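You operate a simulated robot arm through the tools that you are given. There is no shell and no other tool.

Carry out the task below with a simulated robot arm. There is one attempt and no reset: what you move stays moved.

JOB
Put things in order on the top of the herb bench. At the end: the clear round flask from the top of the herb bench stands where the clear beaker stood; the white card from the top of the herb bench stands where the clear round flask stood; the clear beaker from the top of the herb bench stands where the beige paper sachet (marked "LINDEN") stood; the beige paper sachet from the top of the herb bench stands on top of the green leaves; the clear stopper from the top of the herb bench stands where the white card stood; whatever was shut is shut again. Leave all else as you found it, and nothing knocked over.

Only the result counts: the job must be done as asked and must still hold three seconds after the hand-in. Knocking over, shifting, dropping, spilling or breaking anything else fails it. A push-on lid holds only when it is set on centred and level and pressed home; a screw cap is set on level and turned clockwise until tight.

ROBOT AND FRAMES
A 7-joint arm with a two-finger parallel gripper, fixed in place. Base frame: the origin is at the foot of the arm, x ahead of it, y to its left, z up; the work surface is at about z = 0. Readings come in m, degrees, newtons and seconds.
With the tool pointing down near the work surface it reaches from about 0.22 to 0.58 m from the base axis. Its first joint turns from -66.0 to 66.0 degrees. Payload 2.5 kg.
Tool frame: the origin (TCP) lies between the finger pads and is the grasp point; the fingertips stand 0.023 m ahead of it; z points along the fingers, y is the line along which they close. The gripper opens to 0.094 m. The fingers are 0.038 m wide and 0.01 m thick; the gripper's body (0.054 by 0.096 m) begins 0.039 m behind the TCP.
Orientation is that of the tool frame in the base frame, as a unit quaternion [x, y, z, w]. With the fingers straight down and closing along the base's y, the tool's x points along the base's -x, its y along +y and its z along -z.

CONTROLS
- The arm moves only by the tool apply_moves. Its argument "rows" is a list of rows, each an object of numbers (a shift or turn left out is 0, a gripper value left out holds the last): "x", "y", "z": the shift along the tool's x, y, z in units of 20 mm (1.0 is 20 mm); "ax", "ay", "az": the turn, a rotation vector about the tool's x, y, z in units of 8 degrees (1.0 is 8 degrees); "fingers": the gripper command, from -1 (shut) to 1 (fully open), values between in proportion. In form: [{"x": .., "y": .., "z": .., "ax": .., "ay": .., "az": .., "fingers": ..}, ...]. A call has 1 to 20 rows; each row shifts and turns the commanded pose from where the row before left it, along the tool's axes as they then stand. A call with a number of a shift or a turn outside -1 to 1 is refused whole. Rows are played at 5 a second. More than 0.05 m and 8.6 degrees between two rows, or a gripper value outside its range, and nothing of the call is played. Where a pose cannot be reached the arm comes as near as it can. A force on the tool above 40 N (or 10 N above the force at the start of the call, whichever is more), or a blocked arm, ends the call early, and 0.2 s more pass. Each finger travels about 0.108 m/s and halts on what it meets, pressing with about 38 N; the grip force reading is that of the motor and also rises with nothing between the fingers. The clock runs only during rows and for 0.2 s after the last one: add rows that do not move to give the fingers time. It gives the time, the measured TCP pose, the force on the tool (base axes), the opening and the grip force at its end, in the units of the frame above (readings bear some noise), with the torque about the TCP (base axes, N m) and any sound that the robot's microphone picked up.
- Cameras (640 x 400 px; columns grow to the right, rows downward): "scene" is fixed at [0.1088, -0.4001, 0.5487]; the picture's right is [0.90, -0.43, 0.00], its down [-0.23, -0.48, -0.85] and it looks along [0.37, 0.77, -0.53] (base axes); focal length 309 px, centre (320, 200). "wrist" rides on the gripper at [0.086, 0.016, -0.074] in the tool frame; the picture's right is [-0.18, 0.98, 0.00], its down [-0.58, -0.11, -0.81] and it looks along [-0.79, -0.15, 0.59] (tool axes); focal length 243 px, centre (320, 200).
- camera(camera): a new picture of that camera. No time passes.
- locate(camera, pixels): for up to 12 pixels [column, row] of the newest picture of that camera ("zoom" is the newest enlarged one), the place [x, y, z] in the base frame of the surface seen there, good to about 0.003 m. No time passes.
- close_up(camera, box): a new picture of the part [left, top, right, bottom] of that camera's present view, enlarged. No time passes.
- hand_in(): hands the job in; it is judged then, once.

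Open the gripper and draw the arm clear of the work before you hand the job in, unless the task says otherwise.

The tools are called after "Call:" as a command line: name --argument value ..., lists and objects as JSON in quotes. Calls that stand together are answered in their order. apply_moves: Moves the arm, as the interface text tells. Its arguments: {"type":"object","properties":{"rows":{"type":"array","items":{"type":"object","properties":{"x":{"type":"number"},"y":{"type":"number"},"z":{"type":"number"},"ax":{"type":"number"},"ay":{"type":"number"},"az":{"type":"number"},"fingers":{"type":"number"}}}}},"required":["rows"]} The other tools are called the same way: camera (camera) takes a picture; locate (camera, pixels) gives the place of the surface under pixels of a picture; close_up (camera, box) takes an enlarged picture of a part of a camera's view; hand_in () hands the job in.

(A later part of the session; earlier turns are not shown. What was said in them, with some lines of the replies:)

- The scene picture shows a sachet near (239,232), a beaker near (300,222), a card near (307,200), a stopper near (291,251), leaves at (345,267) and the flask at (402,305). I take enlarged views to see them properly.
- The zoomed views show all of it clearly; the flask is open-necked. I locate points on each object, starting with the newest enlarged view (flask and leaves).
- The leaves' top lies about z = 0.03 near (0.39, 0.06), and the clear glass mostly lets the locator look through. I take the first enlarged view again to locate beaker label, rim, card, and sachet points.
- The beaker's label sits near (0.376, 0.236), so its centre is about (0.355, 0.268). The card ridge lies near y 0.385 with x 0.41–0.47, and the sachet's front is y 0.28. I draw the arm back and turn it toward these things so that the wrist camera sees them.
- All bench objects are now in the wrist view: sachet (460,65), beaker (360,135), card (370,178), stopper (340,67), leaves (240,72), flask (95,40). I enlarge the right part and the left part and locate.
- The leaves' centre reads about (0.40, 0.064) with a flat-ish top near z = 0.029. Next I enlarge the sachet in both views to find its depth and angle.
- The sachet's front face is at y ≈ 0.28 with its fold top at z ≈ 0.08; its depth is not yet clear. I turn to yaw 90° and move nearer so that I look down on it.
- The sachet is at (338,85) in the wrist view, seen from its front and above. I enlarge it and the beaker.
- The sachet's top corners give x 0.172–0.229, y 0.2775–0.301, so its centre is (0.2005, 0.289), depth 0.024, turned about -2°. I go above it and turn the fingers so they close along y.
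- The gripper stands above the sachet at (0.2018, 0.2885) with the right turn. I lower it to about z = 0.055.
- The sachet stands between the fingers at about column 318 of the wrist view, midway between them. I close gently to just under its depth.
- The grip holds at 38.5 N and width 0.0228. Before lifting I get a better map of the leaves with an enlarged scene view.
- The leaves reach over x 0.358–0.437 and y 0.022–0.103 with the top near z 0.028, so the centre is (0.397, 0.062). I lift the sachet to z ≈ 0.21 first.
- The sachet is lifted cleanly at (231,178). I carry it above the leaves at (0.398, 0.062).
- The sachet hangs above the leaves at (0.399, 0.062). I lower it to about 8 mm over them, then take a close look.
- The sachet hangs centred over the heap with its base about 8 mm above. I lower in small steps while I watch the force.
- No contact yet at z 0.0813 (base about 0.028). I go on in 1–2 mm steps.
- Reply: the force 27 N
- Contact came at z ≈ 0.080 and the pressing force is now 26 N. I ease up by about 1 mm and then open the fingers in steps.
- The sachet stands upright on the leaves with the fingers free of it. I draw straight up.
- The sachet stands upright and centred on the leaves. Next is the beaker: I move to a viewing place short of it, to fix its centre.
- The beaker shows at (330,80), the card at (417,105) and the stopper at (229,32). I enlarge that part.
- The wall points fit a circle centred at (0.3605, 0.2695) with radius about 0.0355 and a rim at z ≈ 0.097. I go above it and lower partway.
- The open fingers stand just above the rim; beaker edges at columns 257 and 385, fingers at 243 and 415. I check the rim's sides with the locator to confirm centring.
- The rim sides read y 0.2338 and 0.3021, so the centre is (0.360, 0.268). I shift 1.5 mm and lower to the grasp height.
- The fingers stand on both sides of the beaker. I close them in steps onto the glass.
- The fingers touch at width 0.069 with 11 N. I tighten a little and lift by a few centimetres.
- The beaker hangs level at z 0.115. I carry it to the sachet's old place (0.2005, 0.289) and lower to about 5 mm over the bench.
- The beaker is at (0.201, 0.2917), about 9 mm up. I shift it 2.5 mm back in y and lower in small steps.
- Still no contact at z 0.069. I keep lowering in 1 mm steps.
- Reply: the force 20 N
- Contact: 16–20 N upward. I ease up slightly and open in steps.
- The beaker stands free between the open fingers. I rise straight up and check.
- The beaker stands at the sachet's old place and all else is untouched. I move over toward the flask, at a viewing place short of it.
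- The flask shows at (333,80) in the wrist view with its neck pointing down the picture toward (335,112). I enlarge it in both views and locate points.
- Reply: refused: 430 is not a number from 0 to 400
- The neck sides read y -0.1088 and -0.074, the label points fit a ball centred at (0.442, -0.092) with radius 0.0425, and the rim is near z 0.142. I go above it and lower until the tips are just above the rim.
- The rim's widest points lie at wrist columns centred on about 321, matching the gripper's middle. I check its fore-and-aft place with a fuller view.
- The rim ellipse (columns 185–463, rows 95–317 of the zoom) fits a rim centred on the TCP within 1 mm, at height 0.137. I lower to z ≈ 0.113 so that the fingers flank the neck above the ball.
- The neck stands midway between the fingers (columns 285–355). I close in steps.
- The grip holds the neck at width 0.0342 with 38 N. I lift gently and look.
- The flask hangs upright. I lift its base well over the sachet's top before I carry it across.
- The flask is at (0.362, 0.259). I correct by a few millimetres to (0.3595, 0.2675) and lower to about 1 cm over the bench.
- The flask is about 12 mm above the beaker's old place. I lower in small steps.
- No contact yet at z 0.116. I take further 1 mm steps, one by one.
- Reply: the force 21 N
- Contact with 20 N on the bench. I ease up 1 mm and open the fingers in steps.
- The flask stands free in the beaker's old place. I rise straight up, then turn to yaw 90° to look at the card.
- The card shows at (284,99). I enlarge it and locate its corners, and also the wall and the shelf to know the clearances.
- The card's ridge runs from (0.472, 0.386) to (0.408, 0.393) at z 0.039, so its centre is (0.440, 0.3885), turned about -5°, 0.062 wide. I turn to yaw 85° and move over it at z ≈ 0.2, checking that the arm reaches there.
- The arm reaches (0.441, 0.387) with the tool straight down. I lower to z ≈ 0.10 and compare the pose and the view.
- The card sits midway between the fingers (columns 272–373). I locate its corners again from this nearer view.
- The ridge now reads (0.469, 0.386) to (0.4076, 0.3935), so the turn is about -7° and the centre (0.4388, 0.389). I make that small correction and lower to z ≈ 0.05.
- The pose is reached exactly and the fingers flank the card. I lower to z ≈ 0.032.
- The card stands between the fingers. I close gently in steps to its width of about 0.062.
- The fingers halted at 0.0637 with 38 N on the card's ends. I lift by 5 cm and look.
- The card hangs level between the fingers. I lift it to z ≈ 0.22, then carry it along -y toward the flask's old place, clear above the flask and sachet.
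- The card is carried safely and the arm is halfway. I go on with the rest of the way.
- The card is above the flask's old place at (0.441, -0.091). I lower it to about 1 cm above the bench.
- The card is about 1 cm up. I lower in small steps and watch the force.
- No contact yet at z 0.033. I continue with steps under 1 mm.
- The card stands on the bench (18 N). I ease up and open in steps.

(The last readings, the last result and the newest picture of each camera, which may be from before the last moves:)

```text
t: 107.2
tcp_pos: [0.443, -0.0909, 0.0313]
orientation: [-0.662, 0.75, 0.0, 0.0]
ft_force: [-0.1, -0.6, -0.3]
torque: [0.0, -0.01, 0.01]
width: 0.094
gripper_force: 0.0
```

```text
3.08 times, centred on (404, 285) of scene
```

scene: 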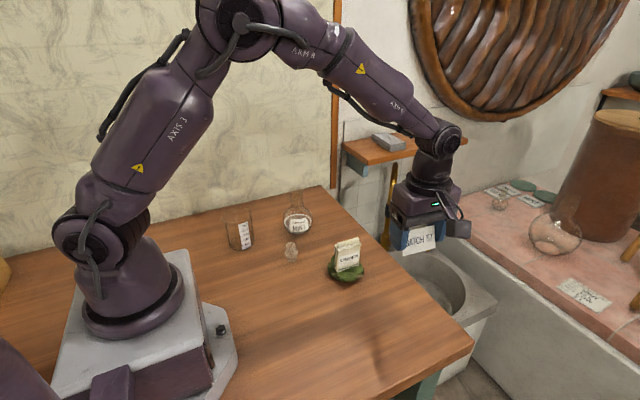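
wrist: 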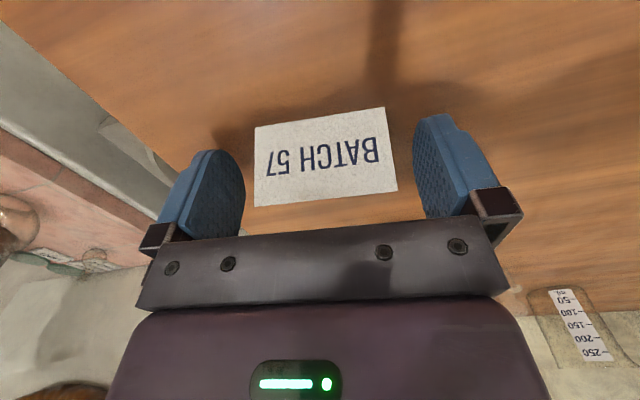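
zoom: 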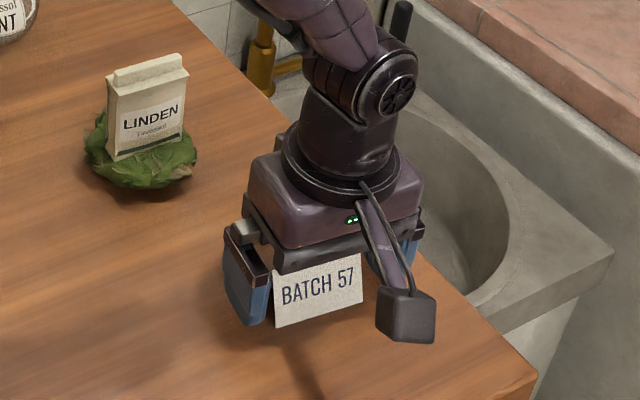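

The card stands in the flask's old place. I rise straight up, then move to a place from which the wrist camera sees the stopper.

Call:
apply_moves --rows '[{"z": -0.5}, {"z": -1}, {"z": -1}, {"z": -1}, {"z": -1}, {"z": -1}, {"z": -1}, {"z": -1}, {"z": -1}, {"z": -1}, {"z": -1}, {"z": -1}, {}]'

Call:
apply_moves --rows '[{"x": -0.97, "y": 0.808}, {"x": -0.97, "y": 0.808}, {"x": -0.97, "y": 0.808}, {"x": -0.97, "y": 0.808}, {"x": -0.97, "y": 0.808}, {"x": -0.97, "y": 0.808}, {"x": -0.97, "y": 0.808}, {"x": -0.97, "y": 0.808}, {"x": -0.97, "y": 0.808}, {}]'

Call:
camera --camera "wrist"

Call:
camera --camera "scene"

```text
t: 110.0
tcp_pos: [0.4439, -0.0903, 0.2605]
orientation: [-0.662, 0.75, 0.0, -0.001]
ft_force: [0.6, 0.3, 0.0]
torque: [0.0, -0.01, -0.01]
width: 0.0939
gripper_force: 0.0
```

```text
t: 112.2
tcp_pos: [0.3198, 0.0995, 0.2614]
orientation: [-0.661, 0.75, 0.0, 0.0]
ft_force: [-0.1, 0.2, 0.0]
torque: [-0.01, 0.0, 0.01]
width: 0.0942
gripper_force: 0.1
```

```text
taken
```

wrist: 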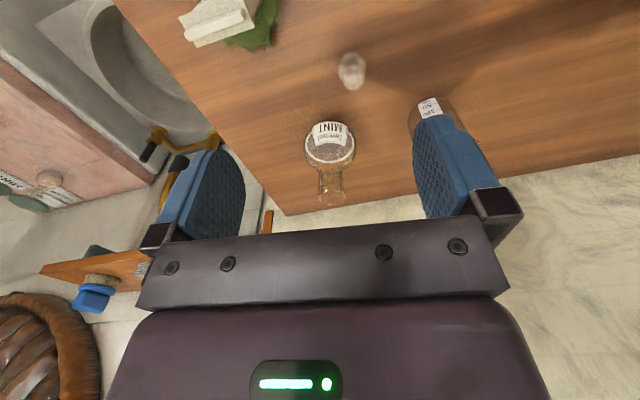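

```text
taken
```

scene: 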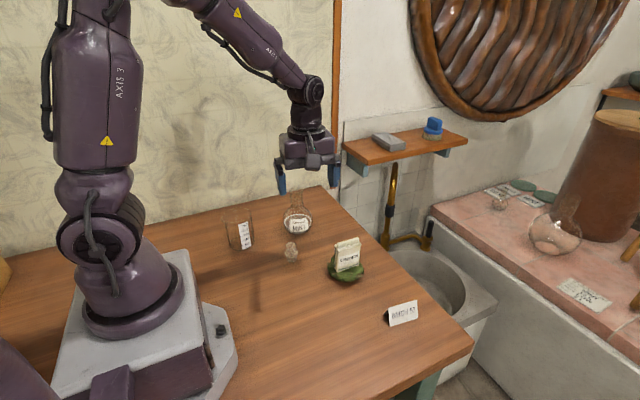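

The card now stands at (403,313) of the scene view. The stopper shows at (352,70) in the wrist view; I enlarge it in both views and locate it.

Call:
close_up --camera "wrist" --box '[324, 40, 380, 100]'

Call:
locate --camera "zoom" --pixels '[[320, 120], [320, 160], [320, 200], [320, 240], [320, 280], [260, 180], [380, 180], [280, 250], [360, 250], [300, 100], [340, 100], [320, 220]]'

Call:
close_up --camera "scene" --box '[267, 234, 315, 270]'

Call:
locate --camera "zoom" --pixels '[[320, 110], [320, 150], [320, 200], [320, 230], [320, 260], [280, 200], [360, 200], [300, 130], [340, 130], [320, 290], [300, 250], [340, 250]]'

```text
6.67 times, centred on (352, 70) of wrist
```

zoom: 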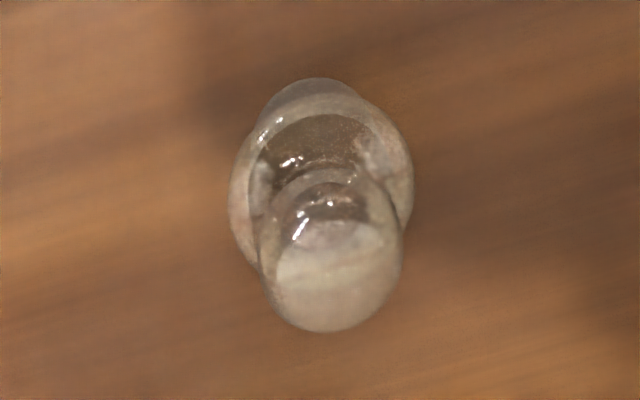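

```text
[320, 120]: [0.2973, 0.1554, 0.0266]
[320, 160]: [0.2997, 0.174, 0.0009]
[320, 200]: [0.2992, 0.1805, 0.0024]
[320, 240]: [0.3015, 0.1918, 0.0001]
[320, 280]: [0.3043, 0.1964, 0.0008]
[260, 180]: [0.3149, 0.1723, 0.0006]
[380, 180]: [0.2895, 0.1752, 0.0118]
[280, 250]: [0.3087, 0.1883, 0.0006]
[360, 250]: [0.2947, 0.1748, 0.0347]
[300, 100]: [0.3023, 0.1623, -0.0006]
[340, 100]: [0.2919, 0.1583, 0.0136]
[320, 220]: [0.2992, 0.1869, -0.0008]
```

```text
11.11 times, centred on (291, 252) of scene
```

zoom: 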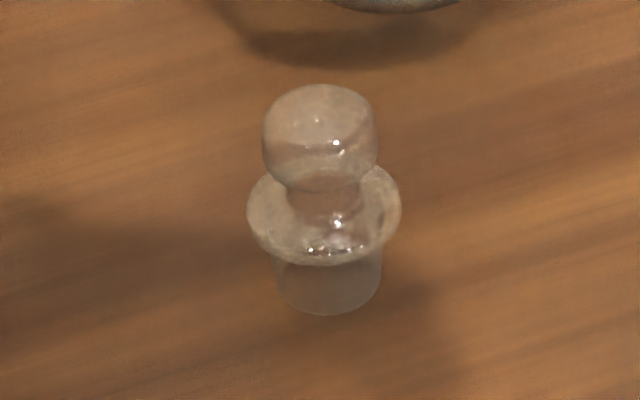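

```text
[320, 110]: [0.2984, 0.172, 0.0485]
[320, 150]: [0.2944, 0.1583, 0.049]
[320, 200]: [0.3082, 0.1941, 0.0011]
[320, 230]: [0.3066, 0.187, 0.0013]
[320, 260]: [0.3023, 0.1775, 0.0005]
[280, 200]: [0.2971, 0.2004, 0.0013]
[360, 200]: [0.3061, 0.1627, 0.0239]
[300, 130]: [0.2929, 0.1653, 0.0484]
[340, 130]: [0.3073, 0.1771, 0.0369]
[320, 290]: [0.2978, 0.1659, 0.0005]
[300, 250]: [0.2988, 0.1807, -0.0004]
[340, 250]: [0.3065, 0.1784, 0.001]
```

The stopper has a flange about 0.034 wide at z ≈ 0.022 and a knob about 0.0245 wide near z 0.042; rays from both cameras put its axis at about (0.300, 0.168). I move above it, with fingers half open, to z ≈ 0.12.

Call:
apply_moves --rows '[{"x": -0.82, "y": 0.35, "fingers": 0.5}, {"x": -0.82, "y": 0.35}, {"x": -0.82, "y": 0.35}, {"x": -0.82, "y": 0.35}, {}, {"z": 1}, {"z": 1}, {"z": 1}, {"z": 1}, {"z": 1}, {"z": 1}, {"z": 1}, {}]'

Call:
camera --camera "wrist"

Call:
close_up --camera "scene" --box '[240, 190, 352, 270]'

```text
t: 115.0
tcp_pos: [0.3005, 0.1687, 0.1218]
orientation: [-0.661, 0.75, -0.001, 0.0]
ft_force: [0.9, 0.1, 0.0]
torque: [0.0, 0.01, 0.0]
width: 0.0705
gripper_force: 0.0
```

```text
taken
```

wrist: 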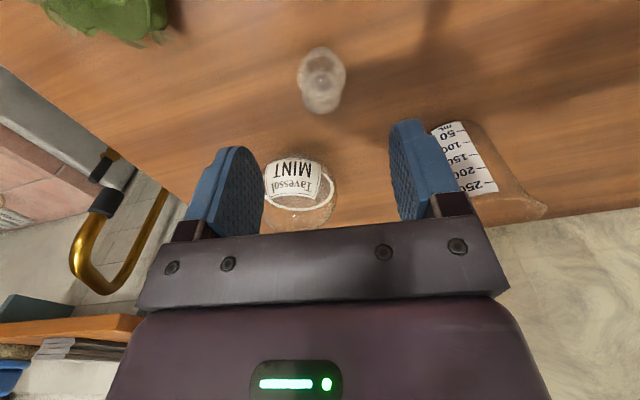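

```text
5.00 times, centred on (296, 230) of scene
```

zoom: 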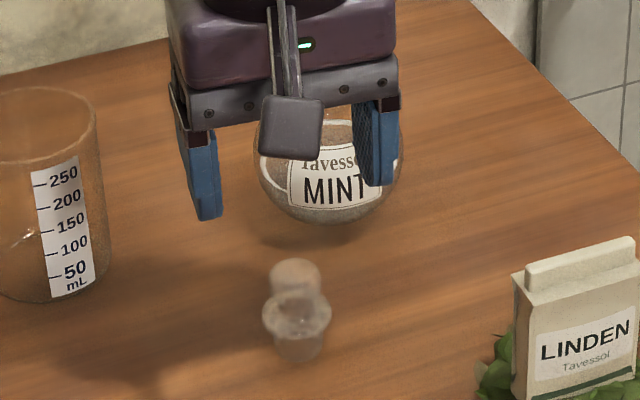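

Call:
close_up --camera "wrist" --box '[284, 36, 356, 124]'

```text
4.55 times, centred on (320, 80) of wrist
```

zoom: 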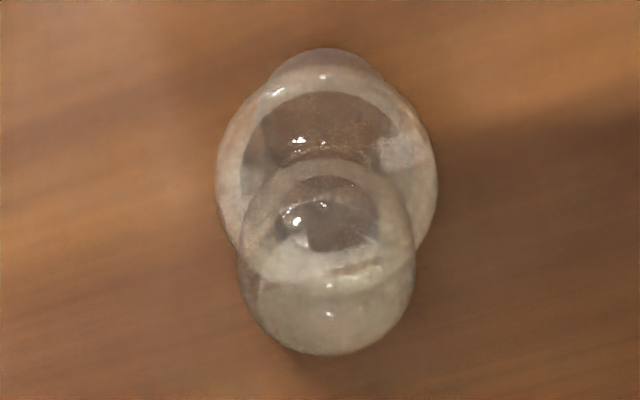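

Flange and knob both centre on column 321.4, within 1 mm of the gripper's axis. I correct that and lower so the tips come just above the flange, beside the knob.

Call:
apply_moves --rows '[{"y": 0.05}, {"z": 1}, {"z": 1}, {"z": 1}, {"z": 0.33}, {}]'

Call:
close_up --camera "scene" --box '[256, 210, 336, 270]'

Call:
camera --camera "wrist"

```text
t: 116.4
tcp_pos: [0.2996, 0.1693, 0.0538]
orientation: [-0.661, 0.75, 0.001, 0.001]
ft_force: [0.9, 0.1, -0.3]
torque: [0.02, -0.01, 0.06]
width: 0.0705
gripper_force: 0.0
```

```text
6.67 times, centred on (296, 240) of scene
```

zoom: 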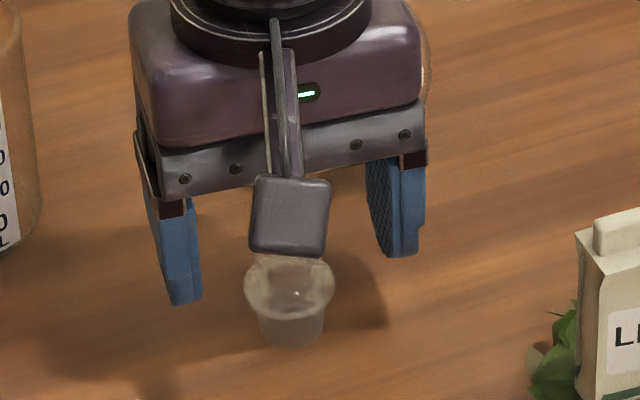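

```text
taken
```

wrist: 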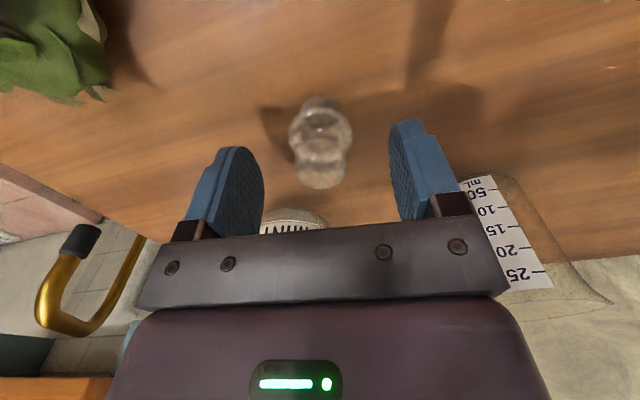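

The knob stands midway between the fingers. I close in steps.

Call:
apply_moves --rows '[{"fingers": 0.2}, {"fingers": 0}, {"fingers": -0.2}, {"fingers": -0.35}, {"fingers": -0.42}, {"fingers": -0.47}, {}, {}]'

Call:
camera --camera "wrist"

```text
t: 118.2
tcp_pos: [0.2999, 0.1715, 0.0538]
orientation: [-0.661, 0.75, 0.0, 0.001]
ft_force: [0.3, -0.4, 0.3]
torque: [-0.02, 0.0, 0.02]
width: 0.0259
gripper_force: 1.0
```

```text
taken
```

wrist: 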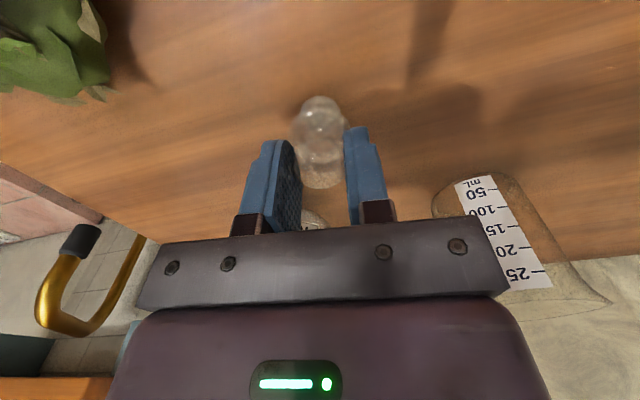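

Width 0.0259 with barely any force. I tighten further in small steps.

Call:
apply_moves --rows '[{"fingers": -0.52}, {}, {}]'

Call:
apply_moves --rows '[{"fingers": -0.58}, {}, {}]'

Call:
close_up --camera "wrist" --box '[240, 60, 400, 240]'

```text
t: 119.0
tcp_pos: [0.3007, 0.1705, 0.0539]
orientation: [-0.661, 0.75, -0.001, 0.0]
ft_force: [0.7, -0.1, 0.4]
torque: [0.0, 0.03, -0.02]
width: 0.024
gripper_force: 38.5
```

```text
t: 119.8
tcp_pos: [0.2999, 0.17, 0.0542]
orientation: [-0.662, 0.75, 0.0, 0.001]
ft_force: [0.4, 0.4, 0.1]
torque: [0.01, -0.01, -0.01]
width: 0.0245
gripper_force: 38.1
```

```text
2.22 times, centred on (320, 150) of wrist
```

zoom: 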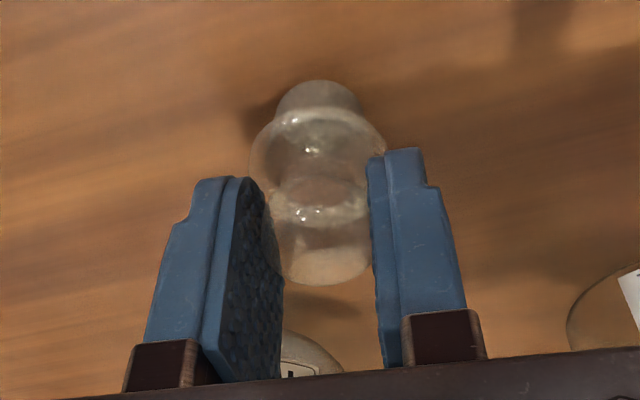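

The knob is gripped at width 0.0243 with 38 N. I lift and check.

Call:
apply_moves --rows '[{"z": -0.25}, {"z": -0.5}, {"z": -1}, {"z": -1}, {}]'

Call:
close_up --camera "wrist" --box '[240, 60, 400, 240]'

Call:
close_up --camera "scene" --box '[256, 190, 336, 260]'

```text
t: 121.0
tcp_pos: [0.2998, 0.1677, 0.1122]
orientation: [-0.661, 0.751, 0.0, 0.0]
ft_force: [0.4, 0.0, 0.1]
torque: [-0.03, -0.01, -0.01]
width: 0.0242
gripper_force: 38.1
```

```text
2.22 times, centred on (320, 150) of wrist
```

zoom: 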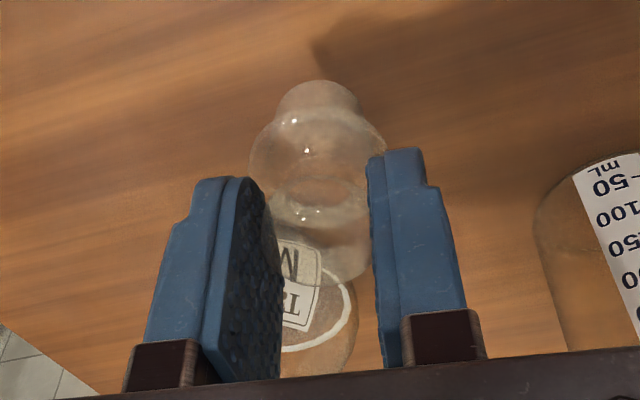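

```text
5.71 times, centred on (296, 225) of scene
```

zoom: 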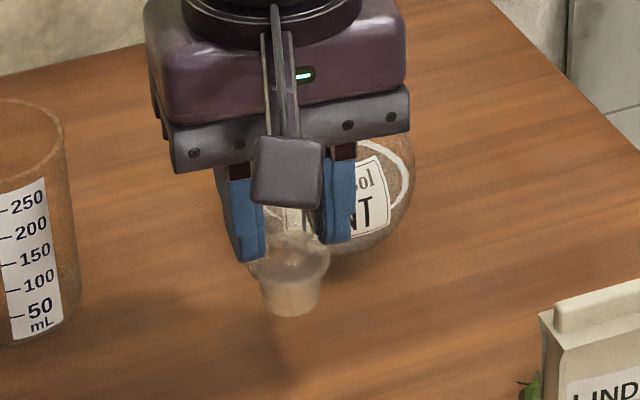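

The stopper hangs upright. I lift it to z ≈ 0.25 and carry it over the flask, well above, to the card's old place.

Call:
apply_moves --rows '[{"z": -1}, {"z": -1}, {"z": -1}, {"z": -1}, {"z": -1}, {"z": -1}, {"z": -1}, {}]'

Call:
apply_moves --rows '[{"x": -0.9825, "y": -0.4625}, {"x": -0.9825, "y": -0.4625}, {"x": -0.9825, "y": -0.4625}, {"x": -0.9825, "y": -0.4625}, {"x": -0.9825, "y": -0.4625}, {"x": -0.9825, "y": -0.4625}, {"x": -0.9825, "y": -0.4625}, {"x": -0.9825, "y": -0.4625}, {"x": -0.9825, "y": -0.4625}, {"x": -0.9825, "y": -0.4625}, {"x": -0.9825, "y": -0.4625}, {"x": -0.9825, "y": -0.4625}, {}]'

Call:
camera --camera "scene"

```text
t: 122.8
tcp_pos: [0.3003, 0.1693, 0.2487]
orientation: [-0.661, 0.751, 0.0, 0.0]
ft_force: [0.5, 0.1, 0.5]
torque: [0.0, -0.04, 0.0]
width: 0.0243
gripper_force: 37.8
```

```text
t: 125.6
tcp_pos: [0.4401, 0.3873, 0.2507]
orientation: [-0.661, 0.75, -0.001, -0.001]
ft_force: [-0.6, -0.4, -0.5]
torque: [-0.01, 0.03, 0.01]
width: 0.0243
gripper_force: 38.1
```

```text
taken
```

scene: 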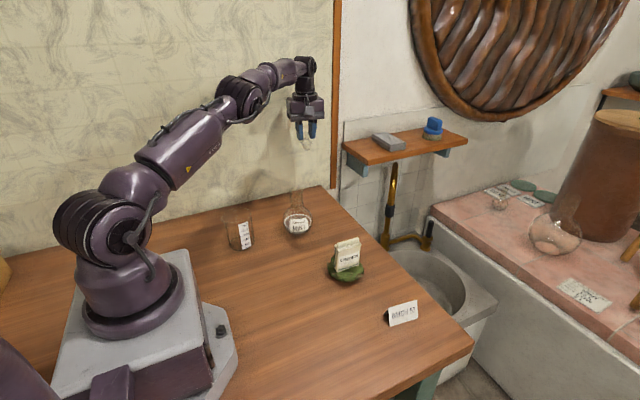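

The stopper is above the card's old place at (0.440, 0.387). I lower it to about 8 mm above the bench.

Call:
apply_moves --rows '[{"x": -0.07, "z": 1}, {"z": 1}, {"z": 1}, {"z": 1}, {"z": 1}, {"z": 1}, {"z": 1}, {"z": 1}, {"z": 1}, {"z": 0.4}, {}]'

Call:
close_up --camera "scene" --box '[240, 150, 368, 240]'

Call:
close_up --camera "wrist" --box '[240, 60, 400, 240]'

```text
t: 128.0
tcp_pos: [0.4385, 0.3902, 0.0614]
orientation: [-0.661, 0.75, 0.0, 0.0]
ft_force: [-0.3, -0.7, -0.4]
torque: [-0.01, 0.0, -0.02]
width: 0.0243
gripper_force: 38.4
```

```text
4.44 times, centred on (304, 195) of scene
```

zoom: 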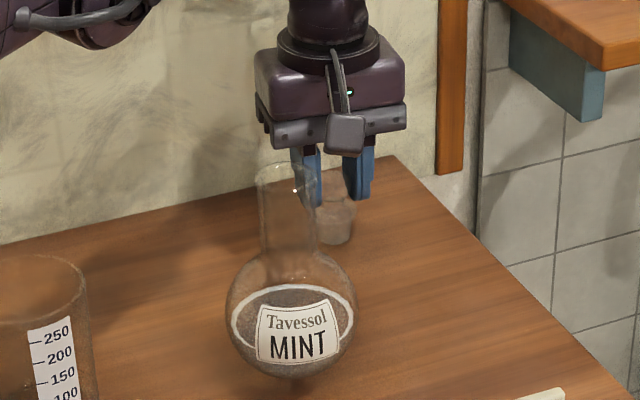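

```text
2.22 times, centred on (320, 150) of wrist
```

zoom: 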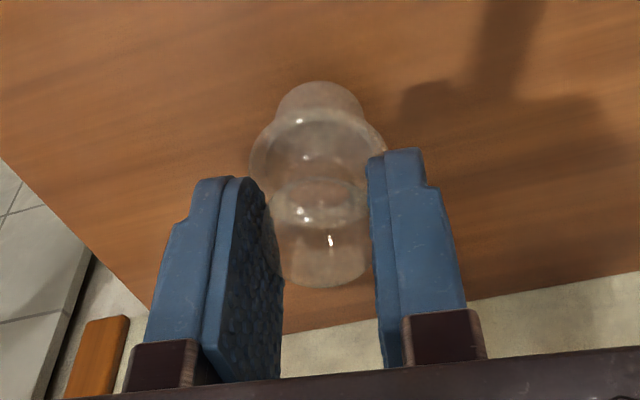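

The stopper is upright, about 7 mm over the bench at (0.4385, 0.390). I lower in small steps.

Call:
apply_moves --rows '[{"z": 0.15}, {"z": 0.08}, {}]'

Call:
apply_moves --rows '[{"z": 0.05}, {}]'

Call:
apply_moves --rows '[{"z": 0.05}, {}]'

Call:
apply_moves --rows '[{"z": 0.04}, {}]'

```text
t: 128.8
tcp_pos: [0.4384, 0.3908, 0.0568]
orientation: [-0.661, 0.75, 0.0, 0.0]
ft_force: [0.2, 0.4, 0.2]
torque: [0.04, 0.02, 0.02]
width: 0.0243
gripper_force: 37.6
```

```text
t: 129.4
tcp_pos: [0.4384, 0.3912, 0.0552]
orientation: [-0.661, 0.75, 0.0, 0.0]
ft_force: [-0.3, 0.7, -0.6]
torque: [0.02, 0.03, 0.02]
width: 0.024
gripper_force: 37.4
```

```text
t: 130.0
tcp_pos: [0.4385, 0.391, 0.0546]
orientation: [-0.661, 0.75, 0.001, 0.0]
ft_force: [0.2, -0.3, -0.1]
torque: [-0.01, 0.02, 0.0]
width: 0.024
gripper_force: 37.5
```

```text
t: 130.6
tcp_pos: [0.4385, 0.391, 0.054]
orientation: [-0.661, 0.75, 0.0, 0.0]
ft_force: [-1.8, -1.7, 6.6]
torque: [-0.09, 0.09, 0.0]
width: 0.0243
gripper_force: 37.6
```

Contact at z 0.054 with 6.6 N. I open the fingers in small steps.

Call:
apply_moves --rows '[{"fingers": -0.5}, {"fingers": -0.46}, {"fingers": -0.42}, {"fingers": -0.3}, {"fingers": 0}, {"fingers": 0.4}, {}]'

Call:
close_up --camera "wrist" --box '[240, 60, 400, 240]'

Call:
close_up --camera "scene" --box '[240, 150, 368, 240]'

```text
t: 132.2
tcp_pos: [0.4395, 0.3915, 0.0529]
orientation: [-0.662, 0.75, -0.001, 0.001]
ft_force: [0.2, 0.0, 0.6]
torque: [-0.03, -0.03, 0.01]
width: 0.066
gripper_force: 0.0
```

```text
2.22 times, centred on (320, 150) of wrist
```

zoom: 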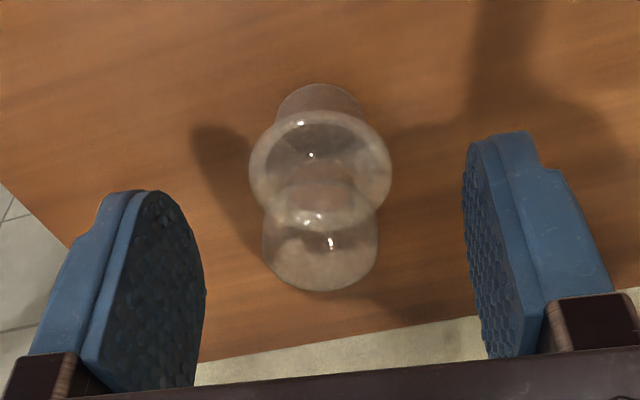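

```text
4.44 times, centred on (304, 195) of scene
```

zoom: 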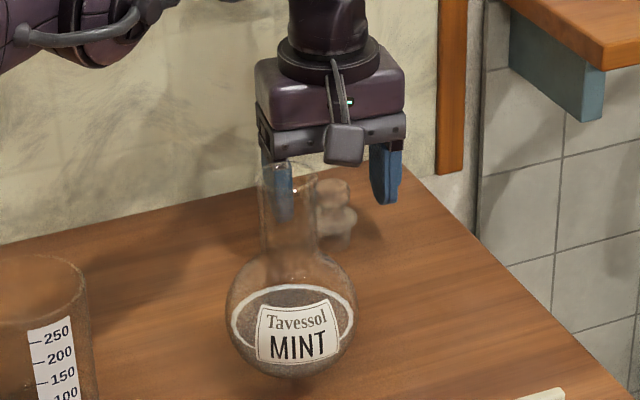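

The stopper stands upright and free. I rise straight up and then draw the arm clear toward its starting place.

Call:
apply_moves --rows '[{"z": -0.5}, {"z": -1}, {"z": -1}, {"z": -1}, {"z": -1}, {"z": -1}, {"z": -1}, {"z": -1}, {"z": -1}, {"z": -1}, {"z": -1}, {"z": -1}, {"z": -1, "fingers": 1}, {}]'

Call:
apply_moves --rows '[{"x": 0.9, "y": 0.3}, {"x": 0.9, "y": 0.3}, {"x": 0.9, "y": 0.3}, {"x": 0.9, "y": 0.3}, {"x": 0.9, "y": 0.3}, {"x": 0.9, "y": 0.3}, {"x": 0.9, "y": 0.3}, {"x": 0.9, "y": 0.3}, {"x": 0.9, "y": 0.3}, {"x": 0.9, "y": 0.3}, {"x": 0.9, "y": 0.3}, {"x": 0.9, "y": 0.3}, {"x": 0.9, "y": 0.3}, {"x": 0.9, "y": 0.3}, {}]'

Call:
camera --camera "scene"

Call:
camera --camera "wrist"

```text
t: 135.2
tcp_pos: [0.4334, 0.387, 0.3]
orientation: [-0.661, 0.751, -0.001, 0.0]
ft_force: [0.2, -0.1, -0.5]
torque: [0.0, -0.03, 0.02]
width: 0.0942
gripper_force: 0.0
out of reach, approached as far as the arm can: row 12, 13
```

```text
t: 138.4
tcp_pos: [0.4869, 0.2676, 0.3727]
orientation: [-0.662, 0.75, 0.0, 0.002]
ft_force: [1.0, -0.1, 0.7]
torque: [-0.04, 0.04, 0.0]
width: 0.094
gripper_force: 0.0
out of reach, approached as far as the arm can: row 1, 2, 3, 4, 5, 6, 7, 8, 9, 10, 11, 12, 13, 14
```

```text
taken
```

scene: 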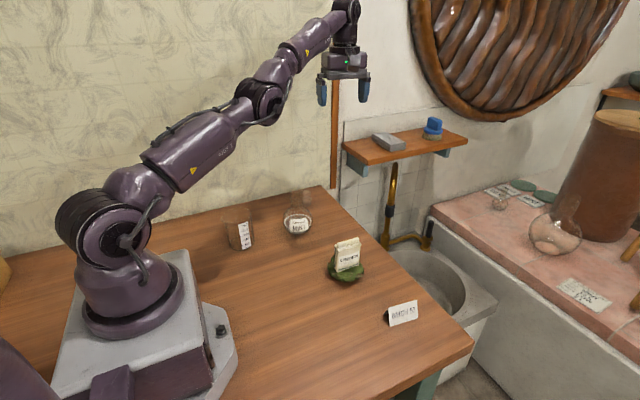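

```text
taken
```

wrist: 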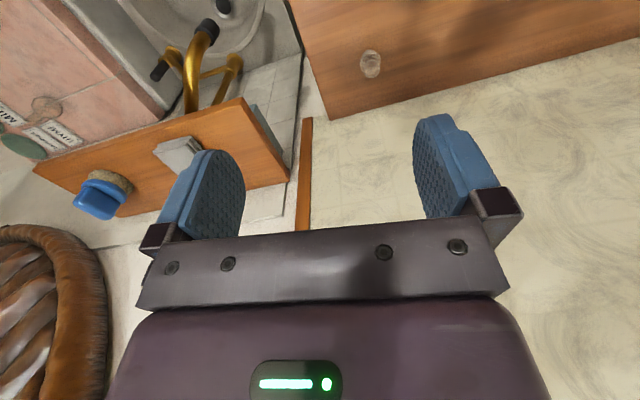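

The rows beyond the first few were reported out of reach and the arm stands at (0.487, 0.268, 0.373), well above the bench. I give it a moment with rows that do not move, and see where it settles.

Call:
apply_moves --rows '[{}, {}]'

Call:
camera --camera "scene"

```text
t: 139.0
tcp_pos: [0.4865, 0.2666, 0.3737]
orientation: [-0.662, 0.75, 0.0, -0.001]
ft_force: [0.4, 0.0, 0.2]
torque: [0.01, 0.02, -0.06]
width: 0.0941
gripper_force: 0.1
```

```text
taken
```

scene: 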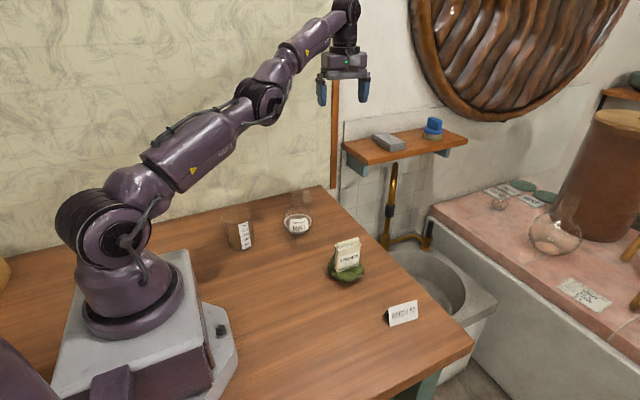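

The arm stands still and clear above the bench. I check all the final places with enlarged views.

Call:
close_up --camera "scene" --box '[215, 180, 343, 260]'

Call:
close_up --camera "scene" --box '[310, 225, 438, 335]'

Call:
close_up --camera "wrist" --box '[330, 30, 410, 100]'

Call:
locate --camera "scene" --pixels '[[389, 308], [417, 303], [391, 324], [418, 318], [403, 314], [347, 245], [347, 258], [303, 196], [243, 235], [299, 226], [303, 205], [360, 240]]'

```text
5.00 times, centred on (279, 220) of scene
```

zoom: 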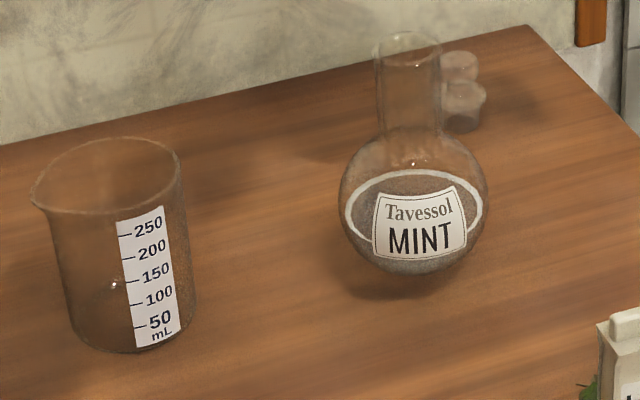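

```text
3.64 times, centred on (374, 280) of scene
```

zoom: 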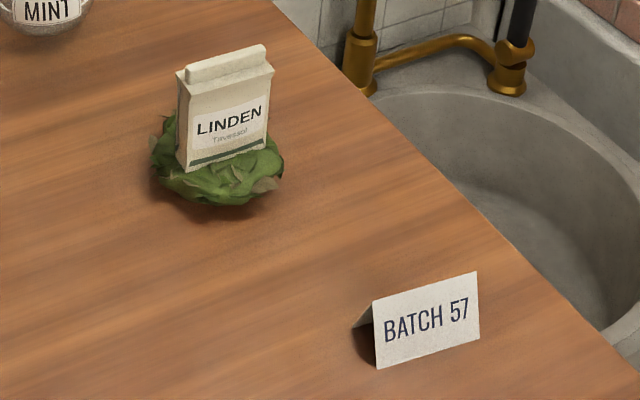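

```text
5.71 times, centred on (370, 65) of wrist
```

zoom: 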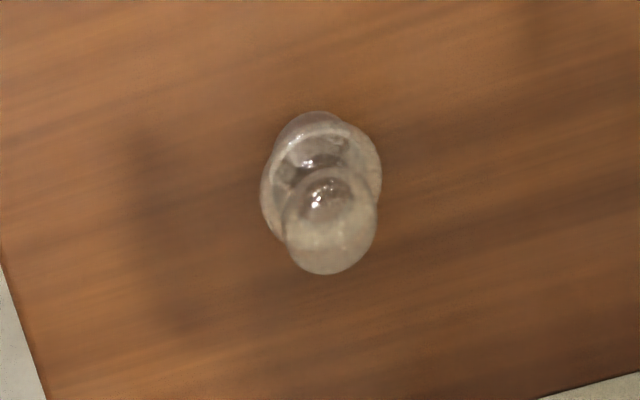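

```text
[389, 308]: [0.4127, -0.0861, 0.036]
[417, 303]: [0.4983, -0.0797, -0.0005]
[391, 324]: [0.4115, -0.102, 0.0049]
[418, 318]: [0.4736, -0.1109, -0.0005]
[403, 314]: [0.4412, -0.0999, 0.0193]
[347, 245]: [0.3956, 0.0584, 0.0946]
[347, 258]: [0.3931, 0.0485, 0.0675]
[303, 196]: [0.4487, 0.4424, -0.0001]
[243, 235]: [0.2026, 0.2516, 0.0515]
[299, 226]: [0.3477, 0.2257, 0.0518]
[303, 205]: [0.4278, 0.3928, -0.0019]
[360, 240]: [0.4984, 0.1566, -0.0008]
```

All is in place: beaker at the sachet's old place, flask at the beaker's, card at the flask's, sachet upright on the leaves and the stopper upright at the card's old place, seen behind the flask neck. The gripper is open and clear, so I hand in.

Call:
hand_in

```text
The job is handed in.
```

I carried out the job and handed it in; the judged result hasn't been shown to me. In the last pictures before handing in, everything was upright and in its asked-for place, with nothing else shifted:

| Item | Now stands |
|---|---|
| Flask | where the beaker stood |
| White card | where the flask stood |
| Beaker | where the sachet stood |
| Sachet ("LINDEN") | on top of the leaves |
| Stopper | where the card stood |

I saw nothing on the bench that had been shut at the start (the flask was open), so there was nothing to shut again.

On the final withdrawal the arm reported most of its moves out of reach. It stopped at about (0.487, 0.267, 0.374) instead of near its starting place. It was still there at hand-in, with the gripper open and clear of the work.
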